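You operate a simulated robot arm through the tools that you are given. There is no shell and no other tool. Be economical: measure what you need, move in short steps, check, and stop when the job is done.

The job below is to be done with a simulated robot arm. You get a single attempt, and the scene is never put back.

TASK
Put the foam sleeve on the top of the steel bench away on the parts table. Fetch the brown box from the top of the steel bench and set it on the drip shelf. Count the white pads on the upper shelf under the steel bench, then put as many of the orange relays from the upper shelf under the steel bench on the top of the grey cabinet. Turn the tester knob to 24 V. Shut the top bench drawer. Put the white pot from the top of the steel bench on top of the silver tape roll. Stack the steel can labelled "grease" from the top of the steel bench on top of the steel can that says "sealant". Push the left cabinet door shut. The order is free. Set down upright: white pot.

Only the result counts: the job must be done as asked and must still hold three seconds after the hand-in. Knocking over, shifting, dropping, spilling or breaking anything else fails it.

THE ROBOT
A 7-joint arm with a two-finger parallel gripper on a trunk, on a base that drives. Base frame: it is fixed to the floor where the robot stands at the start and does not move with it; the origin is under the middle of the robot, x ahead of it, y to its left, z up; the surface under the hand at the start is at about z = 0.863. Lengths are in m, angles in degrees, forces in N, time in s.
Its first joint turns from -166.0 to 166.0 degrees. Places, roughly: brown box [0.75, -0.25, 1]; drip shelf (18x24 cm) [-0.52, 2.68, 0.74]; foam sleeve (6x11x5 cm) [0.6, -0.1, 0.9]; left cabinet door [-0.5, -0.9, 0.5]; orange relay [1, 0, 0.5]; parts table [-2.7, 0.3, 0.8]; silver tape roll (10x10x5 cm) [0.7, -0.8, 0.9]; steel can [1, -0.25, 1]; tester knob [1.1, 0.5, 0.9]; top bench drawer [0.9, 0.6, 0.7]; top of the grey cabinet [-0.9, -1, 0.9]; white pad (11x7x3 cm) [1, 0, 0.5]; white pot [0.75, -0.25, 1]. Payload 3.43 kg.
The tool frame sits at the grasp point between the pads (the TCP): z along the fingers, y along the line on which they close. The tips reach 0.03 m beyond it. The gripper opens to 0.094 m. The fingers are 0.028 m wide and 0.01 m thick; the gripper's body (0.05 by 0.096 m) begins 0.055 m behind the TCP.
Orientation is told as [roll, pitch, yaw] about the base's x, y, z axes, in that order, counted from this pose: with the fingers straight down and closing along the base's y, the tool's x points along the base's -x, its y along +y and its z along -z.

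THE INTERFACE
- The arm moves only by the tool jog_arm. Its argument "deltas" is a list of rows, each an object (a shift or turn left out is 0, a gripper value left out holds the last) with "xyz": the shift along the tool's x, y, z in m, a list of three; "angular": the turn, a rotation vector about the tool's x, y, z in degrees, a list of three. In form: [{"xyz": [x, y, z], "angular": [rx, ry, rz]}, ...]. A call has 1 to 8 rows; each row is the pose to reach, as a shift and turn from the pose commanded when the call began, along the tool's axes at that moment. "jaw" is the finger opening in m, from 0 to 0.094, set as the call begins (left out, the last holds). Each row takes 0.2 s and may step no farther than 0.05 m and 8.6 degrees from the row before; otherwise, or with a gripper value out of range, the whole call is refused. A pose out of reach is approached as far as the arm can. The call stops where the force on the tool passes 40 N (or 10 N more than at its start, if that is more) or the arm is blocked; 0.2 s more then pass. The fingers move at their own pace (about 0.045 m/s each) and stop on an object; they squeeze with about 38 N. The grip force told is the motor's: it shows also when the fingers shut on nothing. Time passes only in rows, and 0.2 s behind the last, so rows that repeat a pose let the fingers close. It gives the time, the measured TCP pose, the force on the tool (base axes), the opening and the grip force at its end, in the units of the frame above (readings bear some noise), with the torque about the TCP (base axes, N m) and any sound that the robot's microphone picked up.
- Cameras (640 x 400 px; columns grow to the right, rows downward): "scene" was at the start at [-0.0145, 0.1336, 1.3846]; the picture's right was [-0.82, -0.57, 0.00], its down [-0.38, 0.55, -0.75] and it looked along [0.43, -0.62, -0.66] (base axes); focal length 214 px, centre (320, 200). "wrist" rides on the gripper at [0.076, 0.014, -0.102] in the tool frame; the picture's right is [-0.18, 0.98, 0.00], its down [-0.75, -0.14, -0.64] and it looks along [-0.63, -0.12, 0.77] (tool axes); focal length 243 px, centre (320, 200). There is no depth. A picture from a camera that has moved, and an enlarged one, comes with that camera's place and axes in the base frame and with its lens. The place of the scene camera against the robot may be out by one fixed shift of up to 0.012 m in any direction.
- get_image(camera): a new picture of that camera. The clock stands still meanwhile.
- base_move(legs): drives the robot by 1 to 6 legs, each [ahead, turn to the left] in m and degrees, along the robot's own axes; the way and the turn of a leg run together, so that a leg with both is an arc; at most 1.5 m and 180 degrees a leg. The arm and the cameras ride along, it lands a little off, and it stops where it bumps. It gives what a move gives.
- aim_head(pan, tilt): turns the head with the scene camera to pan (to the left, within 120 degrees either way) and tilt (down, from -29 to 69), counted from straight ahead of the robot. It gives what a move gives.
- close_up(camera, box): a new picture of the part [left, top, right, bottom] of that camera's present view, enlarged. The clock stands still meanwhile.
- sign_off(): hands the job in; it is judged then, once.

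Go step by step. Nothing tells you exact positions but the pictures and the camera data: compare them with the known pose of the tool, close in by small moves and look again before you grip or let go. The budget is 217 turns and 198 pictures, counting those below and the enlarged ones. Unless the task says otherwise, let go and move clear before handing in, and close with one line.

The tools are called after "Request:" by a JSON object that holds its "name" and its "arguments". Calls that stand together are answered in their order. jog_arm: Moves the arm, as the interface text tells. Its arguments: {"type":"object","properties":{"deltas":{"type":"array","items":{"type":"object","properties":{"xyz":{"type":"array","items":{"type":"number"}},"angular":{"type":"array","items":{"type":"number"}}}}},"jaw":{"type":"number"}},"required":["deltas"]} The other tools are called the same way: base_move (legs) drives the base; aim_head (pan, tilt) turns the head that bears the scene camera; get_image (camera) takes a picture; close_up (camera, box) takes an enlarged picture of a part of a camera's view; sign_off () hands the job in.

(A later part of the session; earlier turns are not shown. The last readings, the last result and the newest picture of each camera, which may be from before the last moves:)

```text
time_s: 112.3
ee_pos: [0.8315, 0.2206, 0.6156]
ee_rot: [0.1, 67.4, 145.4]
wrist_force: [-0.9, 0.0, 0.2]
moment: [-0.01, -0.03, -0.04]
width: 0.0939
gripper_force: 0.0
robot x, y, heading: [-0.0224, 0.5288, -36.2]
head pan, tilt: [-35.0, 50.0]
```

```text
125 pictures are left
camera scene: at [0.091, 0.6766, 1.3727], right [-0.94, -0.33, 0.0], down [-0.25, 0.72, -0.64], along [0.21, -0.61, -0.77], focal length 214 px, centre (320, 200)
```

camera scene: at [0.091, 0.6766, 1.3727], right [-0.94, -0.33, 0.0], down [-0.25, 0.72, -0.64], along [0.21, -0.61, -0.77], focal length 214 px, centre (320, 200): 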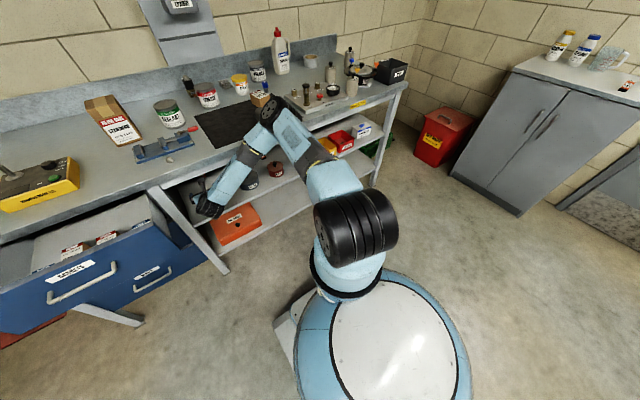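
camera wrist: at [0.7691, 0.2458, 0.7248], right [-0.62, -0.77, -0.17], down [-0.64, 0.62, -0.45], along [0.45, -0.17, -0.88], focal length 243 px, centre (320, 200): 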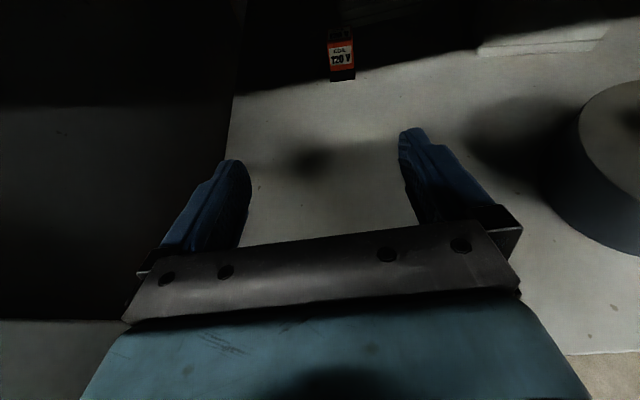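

The 120 V relay is about 0.19 m ahead and 3 cm to the right. Extending the arm will lower the elbow, so I'll advance partway and look.

Request:
{"name": "jog_arm", "arguments": {"deltas": [{"xyz": [0.008, 0.01, 0.038]}, {"xyz": [0.016, 0.02, 0.076]}, {"xyz": [0.02, 0.029, 0.112]}]}}

Request:
{"name": "get_image", "arguments": {"camera": "wrist"}}

Request:
{"name": "close_up", "arguments": {"camera": "scene", "box": [170, 70, 370, 240]}}

```text
time_s: 113.3
ee_pos: [0.9, 0.1534, 0.565]
ee_rot: [-0.6, 65.5, 146.3]
wrist_force: [-0.4, -0.4, 0.4]
moment: [0.04, 0.0, 0.04]
width: 0.0942
gripper_force: 0.1
robot x, y, heading: [-0.0287, 0.531, -35.5]
head pan, tilt: [-35.0, 50.0]
stopped in row 3: the arm was blocked; the commanded pose is now the measured one
```

```text
124 pictures are left
camera wrist: at [0.8403, 0.1738, 0.6773], right [-0.6, -0.78, -0.17], down [-0.67, 0.61, -0.42], along [0.43, -0.13, -0.89], focal length 243 px, centre (320, 200)
```

wrist: 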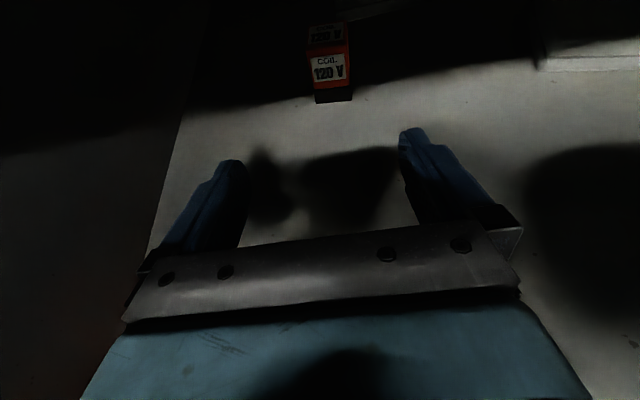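

```text
2.35 times, centred on (270, 155) of scene
camera zoom: at [0.0794, 0.6848, 1.3728], right [-0.94, -0.33, 0.0], down [-0.25, 0.72, -0.65], along [0.22, -0.61, -0.76], focal length 505 px, centre (438, 306)
```

zoom: 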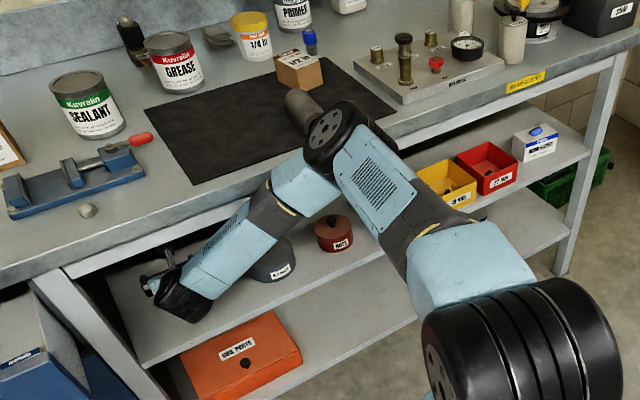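

The forearm met the bench lip. I'll lift slightly, back the base 0.13 m and then reach in with a longer arm.

Request:
{"name": "jog_arm", "arguments": {"deltas": [{"xyz": [0.015, 0, -0.03]}, {"xyz": [0.02, 0, -0.06]}]}}

Request:
{"name": "base_move", "arguments": {"legs": [[-0.14, 0]]}}

Request:
{"name": "jog_arm", "arguments": {"deltas": [{"xyz": [0.018, 0, 0.035], "angular": [0, 1, 0]}, {"xyz": [0.036, 0, 0.07], "angular": [0, 2, 0]}, {"xyz": [0.054, 0, 0.105], "angular": [0, 2, 0]}]}}

Request:
{"name": "close_up", "arguments": {"camera": "scene", "box": [170, 70, 370, 240]}}

Request:
{"name": "get_image", "arguments": {"camera": "wrist"}}

```text
time_s: 113.9
ee_pos: [0.8689, 0.1712, 0.6206]
ee_rot: [-0.8, 66.6, 145.9]
wrist_force: [0.2, 0.3, 0.5]
moment: [-0.04, 0.0, 0.03]
width: 0.0939
gripper_force: 0.1
robot x, y, heading: [-0.0249, 0.5327, -35.3]
head pan, tilt: [-35.0, 50.0]
```

```text
time_s: 115.2
ee_pos: [0.7494, 0.2572, 0.6163]
ee_rot: [-0.7, 66.2, 146.1]
wrist_force: [0.7, 0.0, -0.5]
moment: [-0.03, -0.02, 0.01]
width: 0.0941
gripper_force: 0.0
robot x, y, heading: [-0.1398, 0.6142, -35.8]
head pan, tilt: [-35.0, 50.0]
```

```text
time_s: 116.0
ee_pos: [0.8514, 0.1907, 0.6241]
ee_rot: [-0.7, 68.2, 146.1]
wrist_force: [0.1, 0.7, -0.3]
moment: [-0.02, 0.01, 0.01]
width: 0.094
gripper_force: 0.2
robot x, y, heading: [-0.1382, 0.6162, -35.8]
head pan, tilt: [-35.0, 50.0]
```

```text
2.35 times, centred on (270, 155) of scene
camera zoom: at [-0.0267, 0.7612, 1.3726], right [-0.94, -0.33, 0.0], down [-0.25, 0.72, -0.64], along [0.21, -0.61, -0.77], focal length 505 px, centre (438, 306)
```

zoom: 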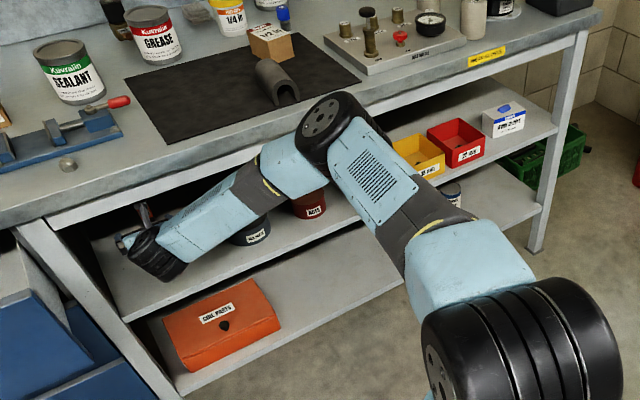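

```text
121 pictures are left
camera wrist: at [0.7866, 0.2144, 0.7332], right [-0.6, -0.78, -0.18], down [-0.65, 0.6, -0.46], along [0.47, -0.16, -0.87], focal length 243 px, centre (320, 200)
```

wrist: 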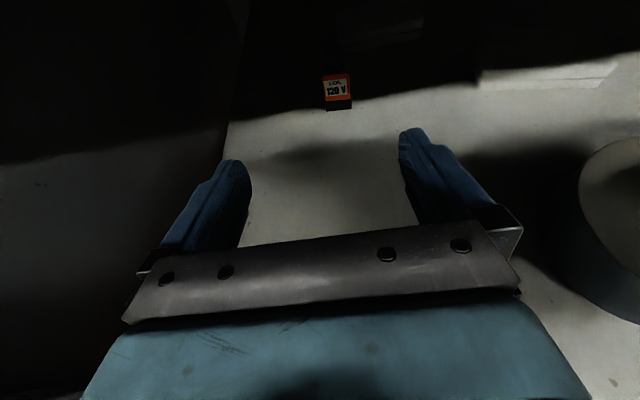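

Request:
{"name": "jog_arm", "arguments": {"deltas": [{"xyz": [0.008, 0.008, 0.045]}, {"xyz": [0.015, 0.017, 0.09]}]}}

Request:
{"name": "close_up", "arguments": {"camera": "scene", "box": [170, 70, 370, 240]}}

Request:
{"name": "get_image", "arguments": {"camera": "wrist"}}

```text
time_s: 116.6
ee_pos: [0.9148, 0.1299, 0.6041]
ee_rot: [-0.9, 68.3, 146.0]
wrist_force: [-0.3, -0.2, 0.5]
moment: [0.01, 0.04, 0.06]
width: 0.0938
gripper_force: 0.0
robot x, y, heading: [-0.1444, 0.6158, -35.9]
head pan, tilt: [-35.0, 50.0]
```

```text
2.35 times, centred on (270, 155) of scene
camera zoom: at [-0.0267, 0.7612, 1.3727], right [-0.94, -0.33, 0.0], down [-0.25, 0.72, -0.64], along [0.21, -0.61, -0.77], focal length 505 px, centre (438, 306)
```

zoom: 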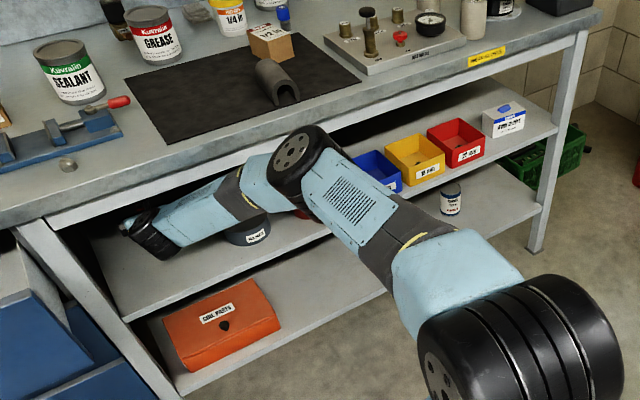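

```text
119 pictures are left
camera wrist: at [0.8504, 0.1525, 0.7131], right [-0.6, -0.78, -0.18], down [-0.65, 0.6, -0.46], along [0.47, -0.16, -0.87], focal length 243 px, centre (320, 200)
```

wrist: 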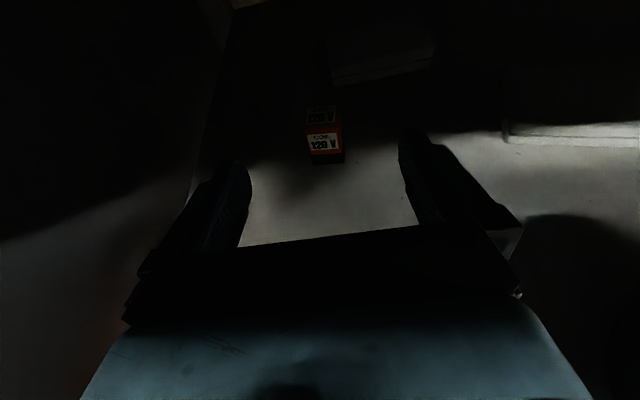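

Request:
{"name": "jog_arm", "arguments": {"deltas": [{"xyz": [-0.002, 0, 0.036]}, {"xyz": [-0.0035, 0, 0.071]}]}}

Request:
{"name": "close_up", "arguments": {"camera": "scene", "box": [170, 70, 370, 240]}}

Request:
{"name": "get_image", "arguments": {"camera": "wrist"}}

```text
time_s: 117.2
ee_pos: [0.9611, 0.0851, 0.5711]
ee_rot: [-0.9, 68.1, 145.9]
wrist_force: [-1.9, -4.2, 0.9]
moment: [0.17, 0.01, 0.29]
width: 0.0941
gripper_force: 0.0
out of reach, approached as far as the arm can: row 2
robot x, y, heading: [-0.1389, 0.6128, -35.8]
head pan, tilt: [-35.0, 50.0]
```

```text
2.35 times, centred on (270, 155) of scene
camera zoom: at [-0.0262, 0.7597, 1.3728], right [-0.94, -0.33, 0.0], down [-0.25, 0.72, -0.64], along [0.21, -0.61, -0.77], focal length 505 px, centre (438, 306)
```

zoom: 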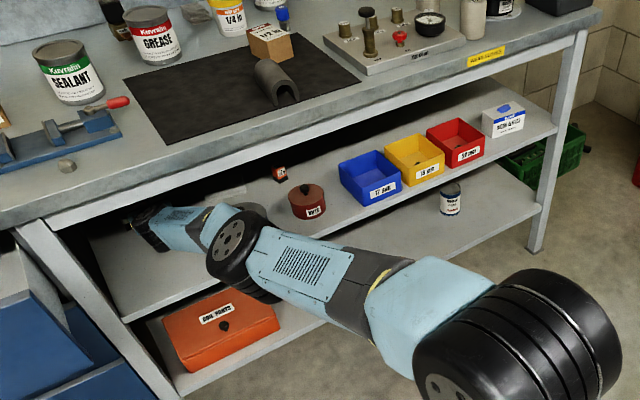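

```text
117 pictures are left
camera wrist: at [0.8968, 0.1079, 0.6811], right [-0.6, -0.78, -0.18], down [-0.65, 0.6, -0.46], along [0.47, -0.16, -0.87], focal length 243 px, centre (320, 200)
```

wrist: 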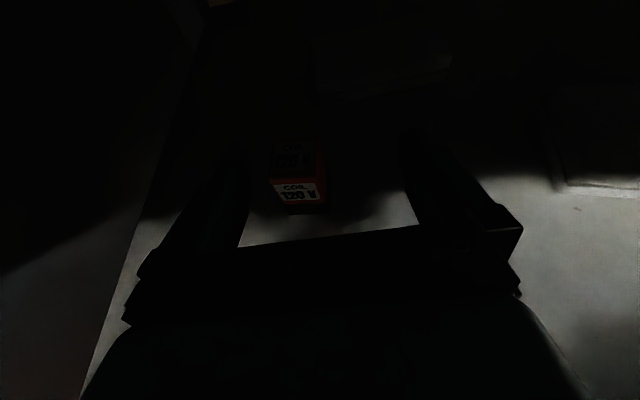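

The relay is between the fingers, slightly off-centre, and the arm is clear. I'll close.

Request:
{"name": "jog_arm", "arguments": {"deltas": [{"xyz": [0, -0.006, 0]}, {"xyz": [0, -0.008, 0]}, {"xyz": [0, -0.008, 0]}, {"xyz": [0, -0.008, 0]}, {"xyz": [0, -0.008, 0]}, {"xyz": [0, -0.008, 0]}], "jaw": 0.0}}

Request:
{"name": "jog_arm", "arguments": {"deltas": [{"xyz": [0.01, 0, -0.004]}, {"xyz": [0.023, 0, -0.015]}]}}

Request:
{"name": "get_image", "arguments": {"camera": "wrist"}}

```text
time_s: 118.6
ee_pos: [0.9661, 0.0952, 0.5725]
ee_rot: [-0.8, 68.3, 146.1]
wrist_force: [0.0, 0.1, 0.1]
moment: [-0.02, 0.04, -0.01]
width: 0.0267
gripper_force: 38.1
robot x, y, heading: [-0.1383, 0.6145, -35.9]
head pan, tilt: [-35.0, 50.0]
```

```text
time_s: 119.2
ee_pos: [0.9616, 0.0988, 0.5994]
ee_rot: [-0.7, 68.2, 146.0]
wrist_force: [0.2, 0.0, -0.3]
moment: [-0.04, -0.02, 0.0]
width: 0.0268
gripper_force: 38.2
robot x, y, heading: [-0.1411, 0.6135, -35.6]
head pan, tilt: [-35.0, 50.0]
```

```text
116 pictures are left
camera wrist: at [0.8971, 0.1224, 0.7094], right [-0.6, -0.78, -0.18], down [-0.65, 0.6, -0.46], along [0.47, -0.16, -0.87], focal length 243 px, centre (320, 200)
```

wrist: 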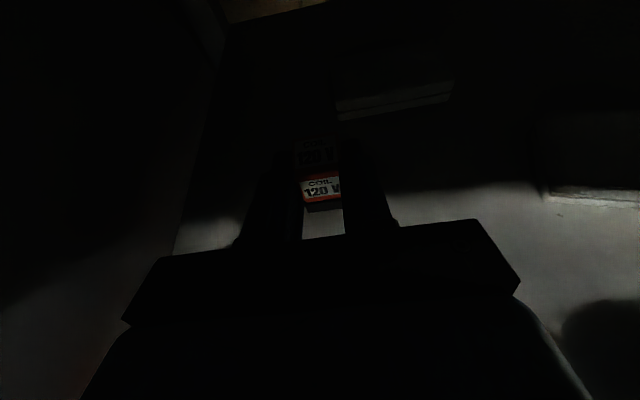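

Held. I'll back the base straight out, then raise.

Request:
{"name": "base_move", "arguments": {"legs": [[-0.55, 0]]}}

Request:
{"name": "jog_arm", "arguments": {"deltas": [{"xyz": [0.024, 0, -0.042]}, {"xyz": [0.048, 0, -0.084]}, {"xyz": [0.072, 0, -0.126]}, {"xyz": [0.1, 0, -0.165]}, {"xyz": [0.135, 0, -0.195]}, {"xyz": [0.17, 0, -0.225]}, {"xyz": [0.205, 0, -0.255]}, {"xyz": [0.24, 0, -0.285]}]}}

Request:
{"name": "jog_arm", "arguments": {"deltas": [{"xyz": [0.04, 0, -0.016]}, {"xyz": [0.08, 0, -0.032]}, {"xyz": [0.12, 0, -0.049]}, {"xyz": [0.16, 0, -0.065]}, {"xyz": [0.2, 0, -0.081]}]}}

Request:
{"name": "get_image", "arguments": {"camera": "wrist"}}

```text
time_s: 122.4
ee_pos: [0.5224, 0.4212, 0.6012]
ee_rot: [-0.8, 68.2, 146.5]
wrist_force: [-0.1, -0.5, -0.8]
moment: [0.03, 0.05, -0.01]
width: 0.0267
gripper_force: 38.2
robot x, y, heading: [-0.5848, 0.9304, -35.6]
head pan, tilt: [-35.0, 50.0]
```

```text
time_s: 124.2
ee_pos: [0.3711, 0.5149, 0.9277]
ee_rot: [-0.7, 68.1, 146.4]
wrist_force: [0.8, 0.2, -2.4]
moment: [-0.02, -0.03, 0.0]
width: 0.0268
gripper_force: 38.3
robot x, y, heading: [-0.5838, 0.9295, -35.3]
head pan, tilt: [-35.0, 50.0]
```

```text
time_s: 125.4
ee_pos: [0.3734, 0.5144, 1.1468]
ee_rot: [-0.8, 68.2, 146.6]
wrist_force: [0.6, 0.3, -1.1]
moment: [0.0, -0.02, 0.03]
width: 0.0265
gripper_force: 38.3
robot x, y, heading: [-0.5812, 0.9324, -35.2]
head pan, tilt: [-35.0, 50.0]
```

```text
115 pictures are left
camera wrist: at [0.309, 0.5381, 1.2553], right [-0.59, -0.79, -0.18], down [-0.66, 0.6, -0.46], along [0.47, -0.16, -0.87], focal length 243 px, centre (320, 200)
```

wrist: 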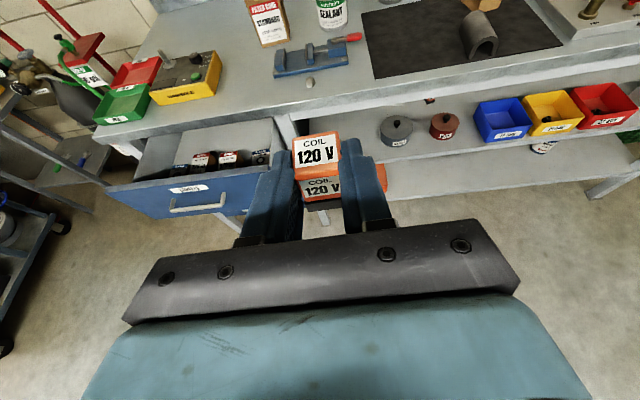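

I'll drive to the cabinet with the second relay.

Request:
{"name": "base_move", "arguments": {"legs": [[0, -45.3]]}}

Request:
{"name": "base_move", "arguments": {"legs": [[0.91, 0]]}}

Request:
{"name": "base_move", "arguments": {"legs": [[0, -43.5]]}}

Request:
{"name": "get_image", "arguments": {"camera": "wrist"}}

```text
time_s: 128.1
ee_pos: [-0.2037, -0.0405, 1.1458]
ee_rot: [-0.7, 68.2, 101.3]
wrist_force: [1.3, 0.7, -1.0]
moment: [-0.02, -0.02, 0.02]
width: 0.0265
gripper_force: 38.2
robot x, y, heading: [-0.5252, 0.9422, -80.3]
head pan, tilt: [-35.0, 50.0]
```

```text
time_s: 133.0
ee_pos: [-0.0364, -0.9423, 1.1458]
ee_rot: [-0.8, 68.2, 101.7]
wrist_force: [-0.3, 0.8, -1.8]
moment: [-0.05, 0.0, -0.03]
width: 0.0266
gripper_force: 38.1
robot x, y, heading: [-0.364, 0.0401, -79.5]
head pan, tilt: [-35.0, 50.0]
```

```text
time_s: 135.7
ee_pos: [-0.8135, -0.8935, 1.1459]
ee_rot: [-0.7, 68.2, 57.5]
wrist_force: [-1.2, -0.6, -0.2]
moment: [0.02, -0.04, 0.0]
width: 0.0265
gripper_force: 38.0
robot x, y, heading: [-0.3143, 0.0038, -123.6]
head pan, tilt: [-35.0, 50.0]
```

```text
114 pictures are left
camera wrist: at [-0.7907, -0.8298, 1.2558], right [-0.8, 0.58, -0.18], down [0.58, 0.67, -0.46], along [-0.15, -0.47, -0.87], focal length 243 px, centre (320, 200)
```

wrist: 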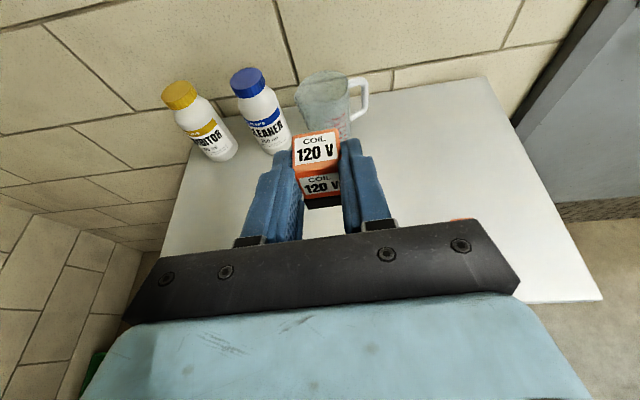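

The gripper is over free space on the cabinet top. I'll lower the relay.

Request:
{"name": "jog_arm", "arguments": {"deltas": [{"xyz": [-0.043, 0, 0.0174]}, {"xyz": [-0.086, 0, 0.0347]}, {"xyz": [-0.129, 0, 0.052]}, {"xyz": [-0.1715, 0, 0.0694]}]}}

Request:
{"name": "get_image", "arguments": {"camera": "wrist"}}

Request:
{"name": "jog_arm", "arguments": {"deltas": [{"xyz": [-0.007, 0, 0.003]}, {"xyz": [-0.014, 0, 0.0057]}, {"xyz": [-0.02, 0, 0.008]}]}}

```text
time_s: 136.7
ee_pos: [-0.812, -0.8962, 0.9632]
ee_rot: [-0.6, 68.2, 57.5]
wrist_force: [-0.1, -0.6, -1.1]
moment: [0.01, -0.01, -0.03]
width: 0.0267
gripper_force: 37.5
robot x, y, heading: [-0.3136, 0.0034, -123.8]
head pan, tilt: [-35.0, 50.0]
```

```text
113 pictures are left
camera wrist: at [-0.7892, -0.8316, 1.0722], right [-0.8, 0.58, -0.18], down [0.58, 0.67, -0.46], along [-0.15, -0.47, -0.87], focal length 243 px, centre (320, 200)
```

wrist: 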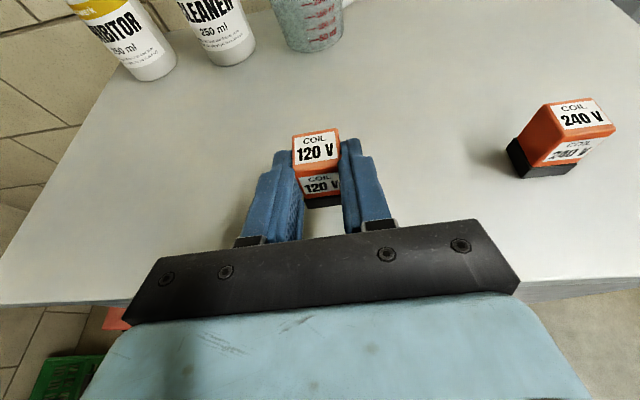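

```text
time_s: 137.5
ee_pos: [-0.8134, -0.8946, 0.9396]
ee_rot: [-0.6, 68.2, 57.4]
wrist_force: [-0.5, -0.3, -0.1]
moment: [0.01, 0.01, -0.02]
width: 0.0268
gripper_force: 37.8
robot x, y, heading: [-0.3167, 0.0007, -124.0]
head pan, tilt: [-35.0, 50.0]
```

Request:
{"name": "jog_arm", "arguments": {"deltas": [{"xyz": [-0.003, 0, 0.001]}, {"xyz": [-0.005, 0, 0.002]}]}}

```text
time_s: 138.1
ee_pos: [-0.8121, -0.8938, 0.9386]
ee_rot: [-0.7, 68.6, 57.5]
wrist_force: [-2.0, -3.7, 22.3]
moment: [-0.38, 0.38, -0.03]
width: 0.0263
gripper_force: 37.9
robot x, y, heading: [-0.3167, 0.001, -123.7]
head pan, tilt: [-35.0, 50.0]
```

Contact. I'll release and withdraw.

Request:
{"name": "jog_arm", "arguments": {"deltas": [{"xyz": [0.003, 0, -0.001]}, {"xyz": [0.003, 0, -0.001]}, {"xyz": [0.003, 0, -0.001]}, {"xyz": [0.003, 0, -0.001]}], "jaw": 0.06}}

Request:
{"name": "jog_arm", "arguments": {"deltas": [{"xyz": [0.0, 0, -0.04]}, {"xyz": [0.03, 0, -0.08]}, {"xyz": [0.06, 0, -0.11]}, {"xyz": [0.1, 0, -0.13]}]}}

Request:
{"name": "get_image", "arguments": {"camera": "wrist"}}

```text
time_s: 139.1
ee_pos: [-0.8121, -0.8939, 0.9379]
ee_rot: [-0.6, 68.2, 57.5]
wrist_force: [0.0, 0.9, -0.1]
moment: [-0.01, -0.01, 0.03]
width: 0.0599
gripper_force: 0.1
robot x, y, heading: [-0.3114, 0.001, -123.6]
head pan, tilt: [-35.0, 50.0]
```

```text
time_s: 140.1
ee_pos: [-0.7679, -0.8237, 1.0808]
ee_rot: [-0.7, 68.2, 57.5]
wrist_force: [-0.7, 0.0, -0.7]
moment: [-0.03, 0.03, -0.01]
width: 0.0602
gripper_force: 0.0
robot x, y, heading: [-0.3148, 0.0019, -123.9]
head pan, tilt: [-35.0, 50.0]
```

```text
112 pictures are left
camera wrist: at [-0.7459, -0.7586, 1.19], right [-0.8, 0.58, -0.18], down [0.58, 0.67, -0.46], along [-0.15, -0.47, -0.87], focal length 243 px, centre (320, 200)
```

wrist: 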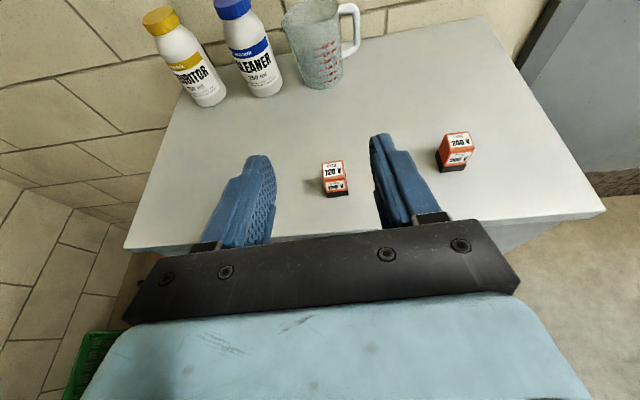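

Both relays are on the cabinet. I'll back away and return the gripper to its normal downward pose for the bench work.

Request:
{"name": "base_move", "arguments": {"legs": [[-0.3, 0]]}}

Request:
{"name": "jog_arm", "arguments": {"deltas": [{"angular": [0, 0, -8.5]}, {"angular": [0, 0, -17]}, {"angular": [0, 0, -25.5]}, {"angular": [0, 0, -34]}, {"angular": [0, 0, -42.5]}, {"angular": [0, 0, -51]}, {"angular": [0, 0, -59.5]}, {"angular": [0, 0, -68]}]}}

Request:
{"name": "jog_arm", "arguments": {"deltas": [{"angular": [0, 0, -8.5]}, {"angular": [0, 0, -17]}, {"angular": [0, 0, -25.5]}, {"angular": [0, 0, -34]}, {"angular": [0, 0, -42.5]}, {"angular": [0, 0, -51]}, {"angular": [0, 0, -59.5]}, {"angular": [0, 0, -68]}]}}

Request:
{"name": "jog_arm", "arguments": {"deltas": [{"angular": [0, 0, -8]}, {"angular": [0, 0, -16]}, {"angular": [0, 0, -24]}, {"angular": [0, 0, -32]}, {"angular": [0, 0, -40]}, {"angular": [0, 0, -44]}]}}

Request:
{"name": "jog_arm", "arguments": {"deltas": [{"xyz": [0, 0, -0.015], "angular": [0, 8.5, 0]}, {"xyz": [0, 0, -0.03], "angular": [0, 17, 0]}, {"xyz": [0, 0, -0.045], "angular": [0, 25.5, 0]}, {"xyz": [0, 0, -0.06], "angular": [0, 34, 0]}, {"xyz": [0, 0, -0.075], "angular": [0, 42.5, 0]}, {"xyz": [0, 0, -0.09], "angular": [0, 51, 0]}, {"xyz": [0, 0, -0.105], "angular": [0, 59.5, 0]}, {"xyz": [0, 0, -0.12], "angular": [0, 68, 0]}]}}

Request:
{"name": "get_image", "arguments": {"camera": "wrist"}}

```text
time_s: 142.1
ee_pos: [-0.6055, -0.5705, 1.0811]
ee_rot: [-0.6, 68.1, 57.2]
wrist_force: [-0.2, 0.0, 0.4]
moment: [0.0, 0.01, 0.03]
width: 0.0599
gripper_force: 0.0
robot x, y, heading: [-0.1456, 0.2533, -124.0]
head pan, tilt: [-35.0, 50.0]
```

```text
time_s: 143.9
ee_pos: [-0.6067, -0.5715, 1.0824]
ee_rot: [66.7, 20.5, 139.4]
wrist_force: [-0.2, 0.3, 1.0]
moment: [-0.04, -0.01, 0.03]
width: 0.06
gripper_force: 0.0
robot x, y, heading: [-0.1483, 0.2512, -124.1]
head pan, tilt: [-35.0, 50.0]
```

```text
time_s: 145.7
ee_pos: [-0.6053, -0.5718, 1.0823]
ee_rot: [60.1, -41.8, 168.9]
wrist_force: [0.4, 0.8, 0.2]
moment: [0.03, 0.02, -0.02]
width: 0.0602
gripper_force: 0.1
robot x, y, heading: [-0.1447, 0.2502, -123.5]
head pan, tilt: [-35.0, 50.0]
```

```text
time_s: 147.1
ee_pos: [-0.6059, -0.5711, 1.0807]
ee_rot: [0.3, -68.2, -122.4]
wrist_force: [0.4, 0.0, -0.9]
moment: [0.01, -0.01, 0.01]
width: 0.0601
gripper_force: 0.1
robot x, y, heading: [-0.1496, 0.2484, -123.8]
head pan, tilt: [-35.0, 50.0]
```

```text
time_s: 148.9
ee_pos: [-0.5455, -0.4767, 1.1248]
ee_rot: [0.2, 0.1, -122.2]
wrist_force: [-0.3, 0.0, -0.2]
moment: [-0.03, 0.04, 0.01]
width: 0.06
gripper_force: 0.1
robot x, y, heading: [-0.147, 0.2486, -124.1]
head pan, tilt: [-35.0, 50.0]
```

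```text
111 pictures are left
camera wrist: at [-0.4934, -0.42, 1.2288], right [0.73, -0.68, 0.0], down [-0.52, -0.56, 0.64], along [-0.43, -0.47, -0.77], focal length 243 px, centre (320, 200)
```

wrist: 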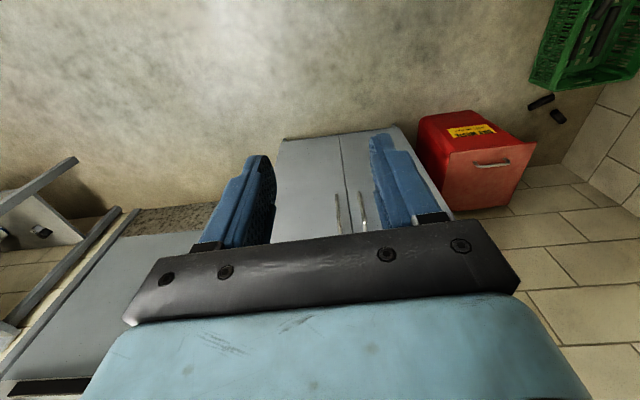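

The arm is back to pointing down. I'll raise and retract it, then turn to the bench.

Request:
{"name": "jog_arm", "arguments": {"deltas": [{"xyz": [0.035, 0, -0.03]}, {"xyz": [0.07, 0, -0.06]}, {"xyz": [0.105, 0, -0.09]}, {"xyz": [0.14, 0, -0.115]}, {"xyz": [0.17, 0, -0.13]}], "jaw": 0.094}}

Request:
{"name": "base_move", "arguments": {"legs": [[0, 45]]}}

Request:
{"name": "base_move", "arguments": {"legs": [[0, 45]]}}

Request:
{"name": "get_image", "arguments": {"camera": "wrist"}}

Request:
{"name": "aim_head", "arguments": {"pan": -5, "tilt": 45}}

Request:
{"name": "get_image", "arguments": {"camera": "scene"}}

```text
time_s: 150.1
ee_pos: [-0.4569, -0.3349, 1.2564]
ee_rot: [0.1, -0.1, -122.3]
wrist_force: [-1.2, 0.5, 0.7]
moment: [0.03, 0.0, 0.02]
width: 0.094
gripper_force: 0.0
robot x, y, heading: [-0.149, 0.2524, -124.0]
head pan, tilt: [-35.0, 50.0]
```

```text
time_s: 152.8
ee_pos: [0.0527, -0.3809, 1.2563]
ee_rot: [0.2, -0.2, -76.8]
wrist_force: [-0.7, -1.1, 0.0]
moment: [-0.02, 0.03, 0.01]
width: 0.0939
gripper_force: 0.0
robot x, y, heading: [-0.2013, 0.2442, -78.3]
head pan, tilt: [-35.0, 50.0]
```

```text
time_s: 155.6
ee_pos: [0.4227, -0.0137, 1.2573]
ee_rot: [0.2, -0.2, -31.0]
wrist_force: [-0.7, -0.1, 0.2]
moment: [-0.01, 0.0, 0.0]
width: 0.0941
gripper_force: 0.1
robot x, y, heading: [-0.226, 0.1972, -33.0]
head pan, tilt: [-35.0, 50.0]
```

```text
110 pictures are left
camera wrist: at [0.3637, 0.0375, 1.3601], right [0.66, 0.75, 0.0], down [0.57, -0.51, 0.64], along [0.48, -0.42, -0.76], focal length 243 px, centre (320, 200)
```

wrist: 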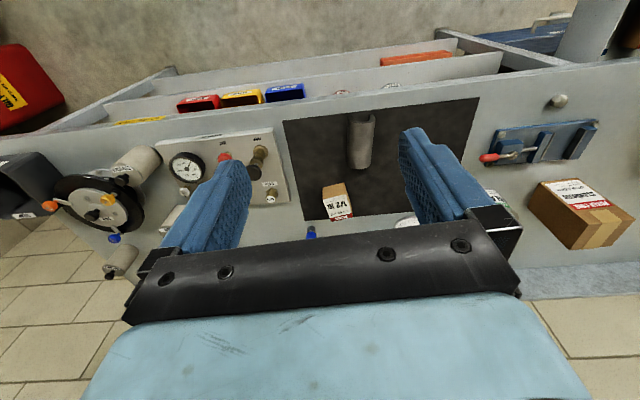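

```text
time_s: 156.5
ee_pos: [0.4225, -0.0129, 1.2583]
ee_rot: [0.2, -0.2, -31.1]
wrist_force: [0.1, 0.4, -0.3]
moment: [-0.02, -0.01, 0.04]
width: 0.0939
gripper_force: 0.1
robot x, y, heading: [-0.2277, 0.1972, -33.0]
head pan, tilt: [-5.0, 45.0]
```

```text
109 pictures are left
camera scene: at [-0.0855, 0.3691, 1.3795], right [-0.62, -0.79, 0.0], down [-0.56, 0.44, -0.71], along [0.56, -0.44, -0.71], focal length 214 px, centre (320, 200)
```

scene: 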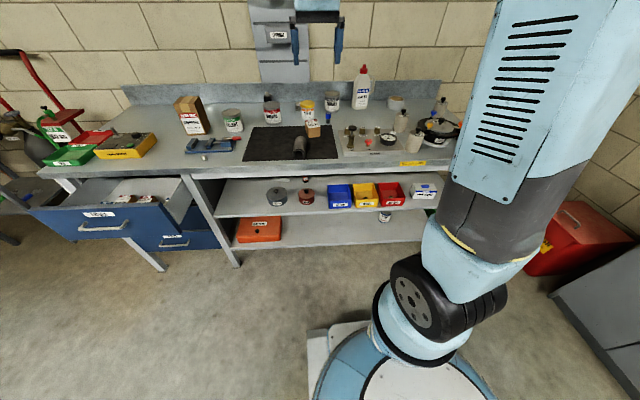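

The sleeve's axis points away from me, so closing sideways across it suits. I'll drive forward and lower over it.

Request:
{"name": "base_move", "arguments": {"legs": [[0.17, 0]]}}

Request:
{"name": "jog_arm", "arguments": {"deltas": [{"xyz": [0, 0.03, 0.04], "angular": [0, 0, 1.5]}, {"xyz": [0, 0.06, 0.08], "angular": [0, 0, 2.5]}, {"xyz": [0, 0.06, 0.13], "angular": [0, 0, 2.5]}, {"xyz": [0, 0.06, 0.18], "angular": [0, 0, 2.5]}, {"xyz": [0, 0.06, 0.22], "angular": [0, 0, 2.5]}]}}

Request:
{"name": "get_image", "arguments": {"camera": "wrist"}}

```text
time_s: 158.0
ee_pos: [0.564, -0.1046, 1.2581]
ee_rot: [0.2, -0.2, -31.1]
wrist_force: [-0.9, -0.4, -1.5]
moment: [0.03, 0.0, 0.0]
width: 0.0938
gripper_force: 0.0
robot x, y, heading: [-0.0863, 0.1035, -33.2]
head pan, tilt: [-5.0, 45.0]
```

```text
time_s: 159.2
ee_pos: [0.5977, -0.054, 1.0385]
ee_rot: [0.4, -0.3, -33.4]
wrist_force: [-0.3, -0.6, 0.1]
moment: [0.02, -0.02, 0.0]
width: 0.094
gripper_force: 0.1
robot x, y, heading: [-0.0839, 0.0985, -33.0]
head pan, tilt: [-5.0, 45.0]
```

```text
108 pictures are left
camera wrist: at [0.5406, -0.0004, 1.1419], right [0.7, 0.72, 0.01], down [0.55, -0.53, 0.65], along [0.47, -0.45, -0.76], focal length 243 px, centre (320, 200)
```

wrist: 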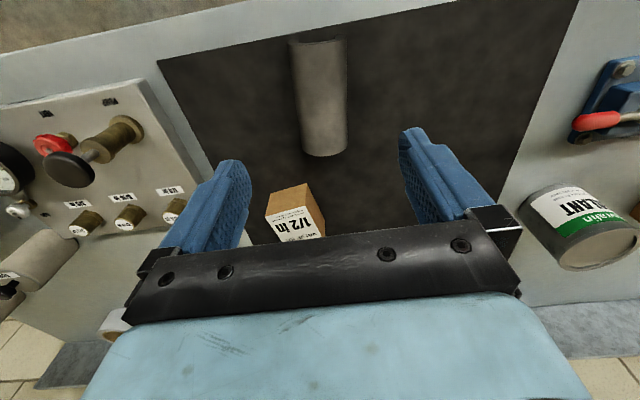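

The sleeve is directly below. I'll align the yaw with its axis (about -39°) and lower to grasp.

Request:
{"name": "jog_arm", "arguments": {"deltas": [{"xyz": [-0.008, -0.002, 0.045], "angular": [0, 0, 5]}, {"xyz": [-0.008, -0.002, 0.09], "angular": [0, 0, 5]}, {"xyz": [-0.008, -0.002, 0.12], "angular": [0, 0, 5]}]}}

Request:
{"name": "get_image", "arguments": {"camera": "wrist"}}

```text
time_s: 160.0
ee_pos: [0.6018, -0.0573, 0.9201]
ee_rot: [0.3, -0.3, -38.4]
wrist_force: [0.0, 0.2, 0.0]
moment: [0.01, 0.04, 0.03]
width: 0.094
gripper_force: 0.1
robot x, y, heading: [-0.0863, 0.1029, -32.9]
head pan, tilt: [-5.0, 45.0]
```

```text
107 pictures are left
camera wrist: at [0.5498, 0.0, 1.0225], right [0.76, 0.66, 0.01], down [0.5, -0.58, 0.64], along [0.43, -0.48, -0.76], focal length 243 px, centre (320, 200)
```

wrist: 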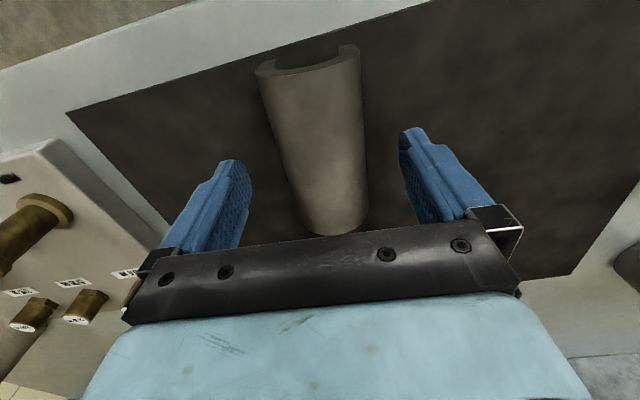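

Request:
{"name": "jog_arm", "arguments": {"deltas": [{"xyz": [0, 0, 0.012]}, {"xyz": [0, 0, 0.023]}]}}

Request:
{"name": "jog_arm", "arguments": {"deltas": [{"xyz": [0, 0, 0]}, {"xyz": [0, 0, 0]}, {"xyz": [0, 0, 0]}, {"xyz": [0, 0, 0]}], "jaw": 0.035}}

Request:
{"name": "jog_arm", "arguments": {"deltas": [{"xyz": [0, 0, -0.03]}]}}

Request:
{"name": "get_image", "arguments": {"camera": "wrist"}}

```text
time_s: 160.6
ee_pos: [0.6018, -0.0588, 0.8962]
ee_rot: [0.3, -0.2, -38.4]
wrist_force: [0.3, -0.8, 0.7]
moment: [0.03, 0.01, -0.01]
width: 0.0942
gripper_force: 0.0
robot x, y, heading: [-0.0832, 0.103, -33.2]
head pan, tilt: [-5.0, 45.0]
```

```text
time_s: 161.6
ee_pos: [0.602, -0.0584, 0.8953]
ee_rot: [0.2, -0.3, -38.6]
wrist_force: [0.2, 0.3, 1.5]
moment: [0.01, -0.01, -0.03]
width: 0.0522
gripper_force: 38.2
robot x, y, heading: [-0.0836, 0.1051, -33.2]
head pan, tilt: [-5.0, 45.0]
```

```text
time_s: 162.0
ee_pos: [0.6039, -0.0617, 0.9277]
ee_rot: [0.2, -0.1, -38.5]
wrist_force: [0.4, 0.1, -1.4]
moment: [0.0, 0.03, 0.01]
width: 0.0521
gripper_force: 38.3
robot x, y, heading: [-0.085, 0.1026, -33.0]
head pan, tilt: [-5.0, 45.0]
```

```text
106 pictures are left
camera wrist: at [0.5512, -0.0022, 1.0295], right [0.76, 0.65, 0.0], down [0.5, -0.58, 0.64], along [0.42, -0.48, -0.77], focal length 243 px, centre (320, 200)
```

wrist: 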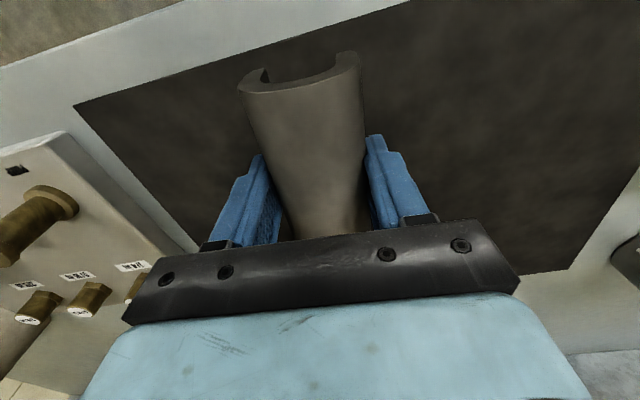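

The sleeve is held. I'll raise it, reverse along the room and turn to face the parts table.

Request:
{"name": "jog_arm", "arguments": {"deltas": [{"xyz": [0, 0, -0.045]}, {"xyz": [0, 0, -0.09]}, {"xyz": [0, 0, -0.135]}, {"xyz": [0, 0, -0.18]}, {"xyz": [0, 0, -0.22]}]}}

Request:
{"name": "base_move", "arguments": {"legs": [[-1.4, 0], [-0.95, 0]]}}

Request:
{"name": "base_move", "arguments": {"legs": [[0, -91]]}}

Request:
{"name": "aim_head", "arguments": {"pan": 0, "tilt": 35}}

Request:
{"name": "get_image", "arguments": {"camera": "scene"}}

```text
time_s: 163.2
ee_pos: [0.6003, -0.0612, 1.148]
ee_rot: [0.2, -0.3, -38.5]
wrist_force: [0.6, 0.3, -0.9]
moment: [0.03, 0.01, 0.01]
width: 0.0522
gripper_force: 38.2
robot x, y, heading: [-0.0841, 0.1027, -33.3]
head pan, tilt: [-5.0, 45.0]
```

```text
time_s: 174.9
ee_pos: [-1.3948, 1.2034, 1.1475]
ee_rot: [0.3, -0.2, -35.9]
wrist_force: [-0.9, 0.8, 0.3]
moment: [-0.01, -0.02, 0.03]
width: 0.0522
gripper_force: 38.0
robot x, y, heading: [-2.0865, 1.3361, -30.5]
head pan, tilt: [-5.0, 45.0]
```

```text
time_s: 178.5
ee_pos: [-1.9707, 0.6362, 1.1478]
ee_rot: [0.2, -0.1, -105.8]
wrist_force: [-0.6, 0.6, 0.0]
moment: [0.02, 0.03, -0.04]
width: 0.0523
gripper_force: 37.8
robot x, y, heading: [-2.0063, 1.32, -102.5]
head pan, tilt: [-5.0, 45.0]
stopped in leg 1: the robot was blocked; the commanded pose is now the measured one
```

```text
time_s: 179.2
ee_pos: [-1.9694, 0.636, 1.1486]
ee_rot: [0.2, -0.2, -105.7]
wrist_force: [-0.2, -1.0, -0.5]
moment: [-0.01, 0.02, 0.03]
width: 0.0523
gripper_force: 38.3
robot x, y, heading: [-2.0061, 1.322, -102.3]
head pan, tilt: [0.0, 35.0]
```

```text
105 pictures are left
camera scene: at [-1.7836, 1.2367, 1.3943], right [-0.98, 0.21, 0.0], down [0.12, 0.56, -0.82], along [-0.18, -0.8, -0.57], focal length 214 px, centre (320, 200)
```

scene: 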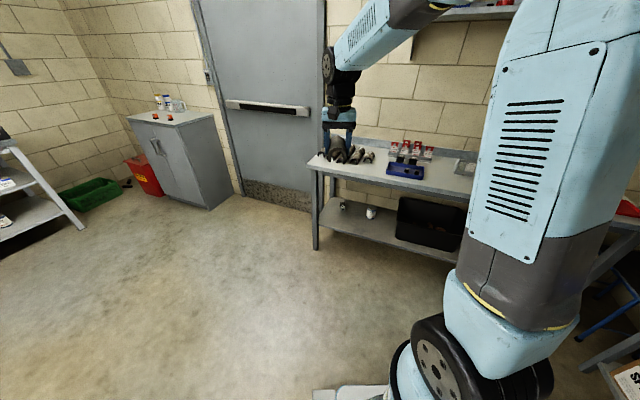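

Request:
{"name": "close_up", "arguments": {"camera": "scene", "box": [300, 120, 500, 250]}}

Request:
{"name": "base_move", "arguments": {"legs": [[0, -21]]}}

Request:
{"name": "get_image", "arguments": {"camera": "scene"}}

```text
3.08 times, centred on (400, 185) of scene
camera zoom: at [-1.7836, 1.2367, 1.3943], right [-0.98, 0.21, 0.0], down [0.12, 0.56, -0.82], along [-0.18, -0.8, -0.57], focal length 660 px, centre (74, 246)
```

zoom: 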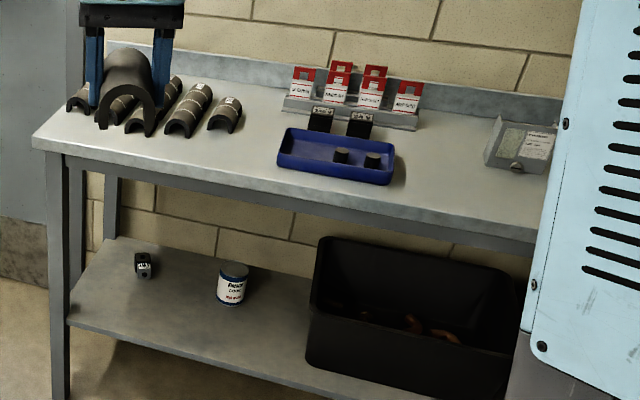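

```text
time_s: 180.8
ee_pos: [-2.22, 0.6681, 1.1497]
ee_rot: [0.4, -0.2, -126.8]
wrist_force: [0.3, -0.3, -0.6]
moment: [0.02, -0.03, 0.02]
width: 0.0522
gripper_force: 37.7
robot x, y, heading: [-1.9842, 1.3098, -123.1]
head pan, tilt: [0.0, 35.0]
```

```text
103 pictures are left
camera scene: at [-1.8063, 1.1476, 1.3944], right [-0.84, 0.55, 0.0], down [0.31, 0.48, -0.82], along [-0.45, -0.69, -0.57], focal length 214 px, centre (320, 200)
```

scene: 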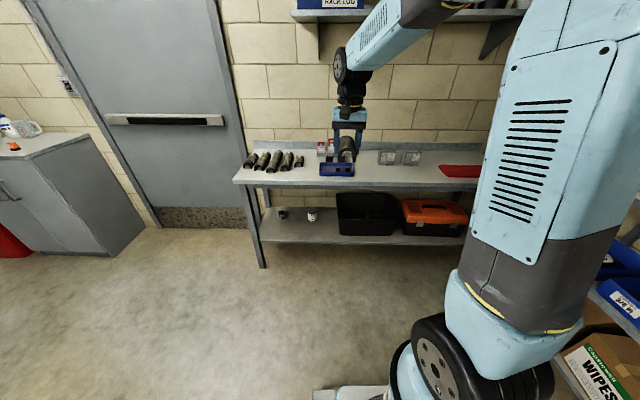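

The parts table holds other foam sleeves on its left and a blue tray beside them. I'll approach and look for a spot next to the sleeves.

Request:
{"name": "base_move", "arguments": {"legs": [[0.42, 0]]}}

Request:
{"name": "jog_arm", "arguments": {"deltas": [{"xyz": [0, 0.05, 0]}, {"xyz": [0, 0.1, 0]}, {"xyz": [0, 0.15, 0]}]}}

Request:
{"name": "get_image", "arguments": {"camera": "wrist"}}

```text
time_s: 183.4
ee_pos: [-2.4483, 0.3214, 1.148]
ee_rot: [0.3, -0.2, -126.8]
wrist_force: [0.3, 0.4, -0.7]
moment: [0.01, -0.01, -0.01]
width: 0.0521
gripper_force: 38.0
robot x, y, heading: [-2.2143, 0.9533, -123.1]
head pan, tilt: [0.0, 35.0]
```

```text
time_s: 184.2
ee_pos: [-2.3268, 0.2325, 1.1484]
ee_rot: [0.3, -0.2, -127.0]
wrist_force: [0.3, 0.1, 1.4]
moment: [0.0, -0.04, 0.02]
width: 0.0521
gripper_force: 37.9
robot x, y, heading: [-2.2152, 0.9563, -123.1]
head pan, tilt: [0.0, 35.0]
```

```text
102 pictures are left
camera wrist: at [-2.2701, 0.2834, 1.2514], right [0.68, -0.74, 0.0], down [-0.57, -0.51, 0.64], along [-0.47, -0.44, -0.77], focal length 243 px, centre (320, 200)
```

wrist: 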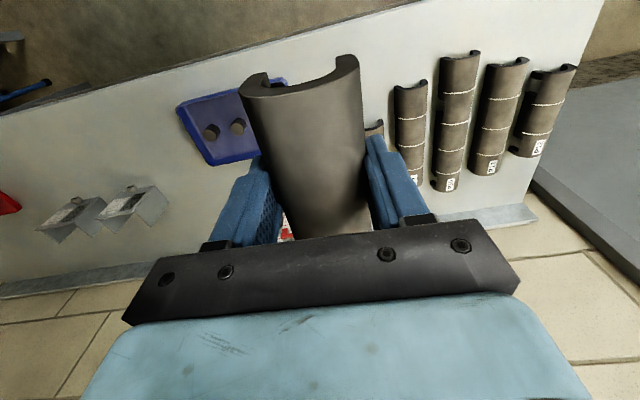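

There is a 17 cm gap between the blue tray and the long sleeves, in front of a short one. I'll place it there.

Request:
{"name": "jog_arm", "arguments": {"deltas": [{"xyz": [-0.02, 0.015, 0.04], "angular": [0, 0, -3]}, {"xyz": [-0.04, 0.028, 0.08], "angular": [0, 0, -3]}, {"xyz": [-0.04, 0.028, 0.125], "angular": [0, 0, -3]}, {"xyz": [-0.04, 0.028, 0.17], "angular": [0, 0, -3]}, {"xyz": [-0.04, 0.028, 0.215], "angular": [0, 0, -3]}, {"xyz": [-0.04, 0.028, 0.255], "angular": [0, 0, -3]}]}}

Request:
{"name": "get_image", "arguments": {"camera": "wrist"}}

Request:
{"name": "close_up", "arguments": {"camera": "scene", "box": [160, 100, 400, 260]}}

```text
time_s: 185.7
ee_pos: [-2.3273, 0.1801, 0.8944]
ee_rot: [0.3, -0.2, -123.8]
wrist_force: [0.1, 1.3, 1.0]
moment: [-0.04, 0.0, -0.03]
width: 0.052
gripper_force: 38.1
robot x, y, heading: [-2.2147, 0.9538, -123.3]
head pan, tilt: [0.0, 35.0]
```

```text
101 pictures are left
camera wrist: at [-2.2741, 0.235, 0.9975], right [0.71, -0.7, 0.01], down [-0.54, -0.54, 0.64], along [-0.45, -0.46, -0.76], focal length 243 px, centre (320, 200)
```

wrist: 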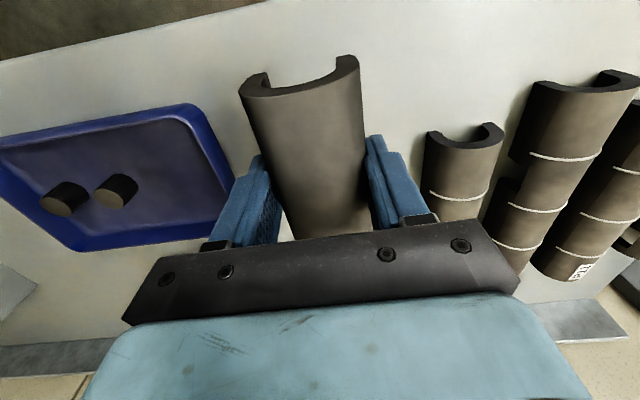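

```text
2.50 times, centred on (280, 180) of scene
camera zoom: at [-2.0335, 0.7997, 1.3944], right [-0.84, 0.55, 0.0], down [0.31, 0.48, -0.82], along [-0.45, -0.69, -0.57], focal length 536 px, centre (420, 250)
```

zoom: 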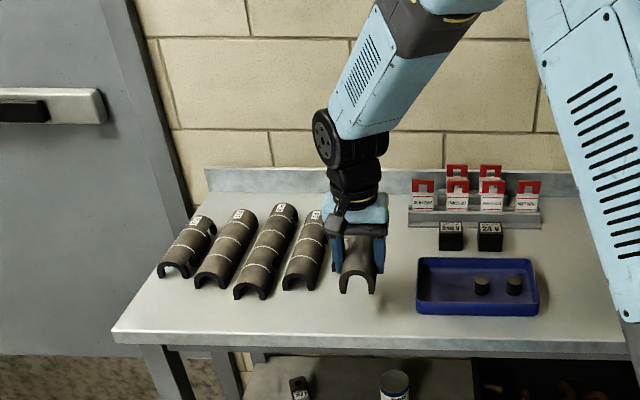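

Request:
{"name": "jog_arm", "arguments": {"deltas": [{"xyz": [0, -0.008, 0.03]}, {"xyz": [0, -0.008, 0.045]}, {"xyz": [0, -0.008, 0.055]}, {"xyz": [0, -0.008, 0.062]}]}}

Request:
{"name": "get_image", "arguments": {"camera": "wrist"}}

Request:
{"name": "close_up", "arguments": {"camera": "scene", "box": [240, 140, 360, 220]}}

```text
time_s: 186.7
ee_pos: [-2.3352, 0.1859, 0.8334]
ee_rot: [0.3, -0.1, -123.8]
wrist_force: [1.1, 0.9, 8.2]
moment: [0.18, 0.14, -0.04]
width: 0.052
gripper_force: 38.9
robot x, y, heading: [-2.213, 0.957, -123.3]
head pan, tilt: [0.0, 35.0]
```

```text
99 pictures are left
camera wrist: at [-2.2806, 0.2399, 0.9365], right [0.71, -0.7, 0.01], down [-0.54, -0.54, 0.64], along [-0.45, -0.46, -0.76], focal length 243 px, centre (320, 200)
```

wrist: 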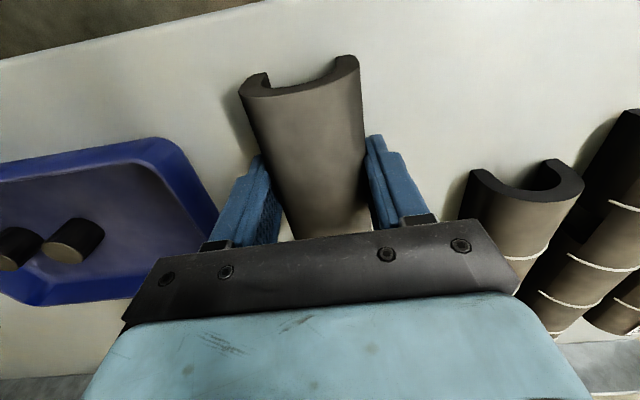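

```text
5.00 times, centred on (300, 180) of scene
camera zoom: at [-2.0335, 0.7997, 1.3944], right [-0.84, 0.55, 0.0], down [0.31, 0.48, -0.82], along [-0.45, -0.69, -0.57], focal length 1072 px, centre (420, 300)
```

zoom: 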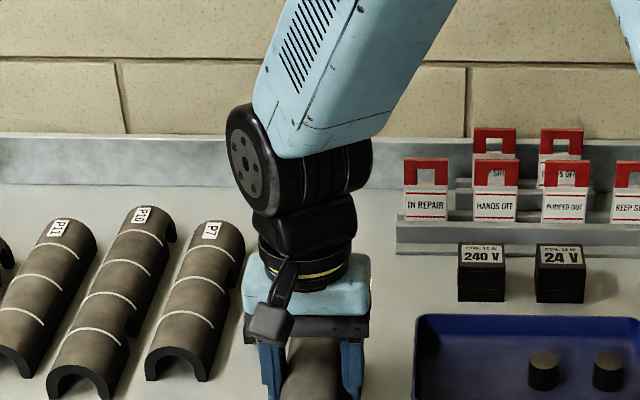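

It touches the table. I'll release and lift away.

Request:
{"name": "jog_arm", "arguments": {"deltas": [{"xyz": [0, 0, 0]}, {"xyz": [0, 0, 0]}, {"xyz": [0, 0, 0]}], "jaw": 0.075}}

Request:
{"name": "jog_arm", "arguments": {"deltas": [{"xyz": [0, 0, -0.03]}, {"xyz": [0, 0, -0.075]}, {"xyz": [0, 0, -0.12]}, {"xyz": [0, 0, -0.17]}, {"xyz": [0, 0, -0.22]}, {"xyz": [0, 0, -0.27]}, {"xyz": [0, 0, -0.32]}, {"xyz": [0, 0, -0.35]}]}}

Request:
{"name": "get_image", "arguments": {"camera": "wrist"}}

```text
time_s: 187.4
ee_pos: [-2.3348, 0.1844, 0.8323]
ee_rot: [0.2, -0.2, -123.8]
wrist_force: [-0.5, 0.3, 0.6]
moment: [-0.03, -0.01, 0.02]
width: 0.075
gripper_force: 0.0
robot x, y, heading: [-2.2109, 0.957, -123.1]
head pan, tilt: [0.0, 35.0]
```

```text
time_s: 189.2
ee_pos: [-2.3336, 0.1863, 1.1839]
ee_rot: [0.2, -0.3, -123.8]
wrist_force: [0.0, -0.4, -0.6]
moment: [0.02, -0.01, -0.02]
width: 0.0749
gripper_force: 0.0
robot x, y, heading: [-2.2157, 0.9585, -123.5]
head pan, tilt: [0.0, 35.0]
```

```text
97 pictures are left
camera wrist: at [-2.2802, 0.2416, 1.2862], right [0.71, -0.7, 0.0], down [-0.54, -0.54, 0.64], along [-0.45, -0.46, -0.77], focal length 243 px, centre (320, 200)
```

wrist: 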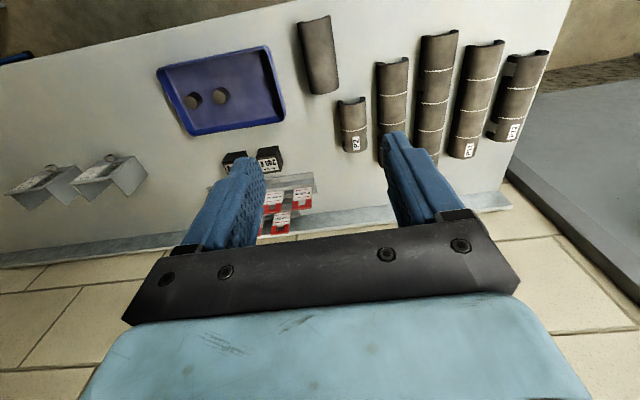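

The sleeve is put away. I'll return to the bench for the brown box.

Request:
{"name": "base_move", "arguments": {"legs": [[-0.45, 0]]}}

Request:
{"name": "jog_arm", "arguments": {"deltas": [{"xyz": [0, -0.05, -0.01]}, {"xyz": [0, -0.1, -0.02]}, {"xyz": [0, -0.15, -0.03]}, {"xyz": [0, -0.2, -0.04]}, {"xyz": [0, -0.2, -0.07]}], "jaw": 0.094}}

Request:
{"name": "base_move", "arguments": {"legs": [[0, 45]]}}

Request:
{"name": "base_move", "arguments": {"legs": [[0, 45]]}}

Request:
{"name": "base_move", "arguments": {"legs": [[1.4, 0]]}}

```text
time_s: 192.0
ee_pos: [-2.0955, 0.5633, 1.183]
ee_rot: [0.2, -0.2, -124.6]
wrist_force: [-0.2, -0.3, -0.1]
moment: [0.03, -0.03, 0.02]
width: 0.0753
gripper_force: 0.2
robot x, y, heading: [-1.9668, 1.3312, -124.1]
head pan, tilt: [0.0, 35.0]
```

```text
refused: row 1 steps farther than a row can; nothing moved
```

```text
time_s: 194.7
ee_pos: [-1.5186, 0.69, 1.1825]
ee_rot: [0.2, -0.2, -80.0]
wrist_force: [-0.3, 0.3, -0.7]
moment: [0.0, 0.03, -0.04]
width: 0.0747
gripper_force: 0.2
robot x, y, heading: [-2.0168, 1.324, -79.8]
head pan, tilt: [0.0, 35.0]
```

```text
time_s: 197.4
ee_pos: [-1.2181, 1.2338, 1.1837]
ee_rot: [0.3, -0.3, -34.7]
wrist_force: [0.9, 0.1, -1.1]
moment: [0.03, 0.0, 0.03]
width: 0.0751
gripper_force: 0.0
robot x, y, heading: [-2.0497, 1.2762, -34.9]
head pan, tilt: [0.0, 35.0]
```

```text
time_s: 204.5
ee_pos: [-0.0593, 0.4326, 1.1829]
ee_rot: [0.3, -0.2, -34.4]
wrist_force: [0.1, 0.9, -0.6]
moment: [0.0, 0.01, -0.02]
width: 0.0749
gripper_force: 0.0
robot x, y, heading: [-0.8891, 0.4711, -34.4]
head pan, tilt: [0.0, 35.0]
```

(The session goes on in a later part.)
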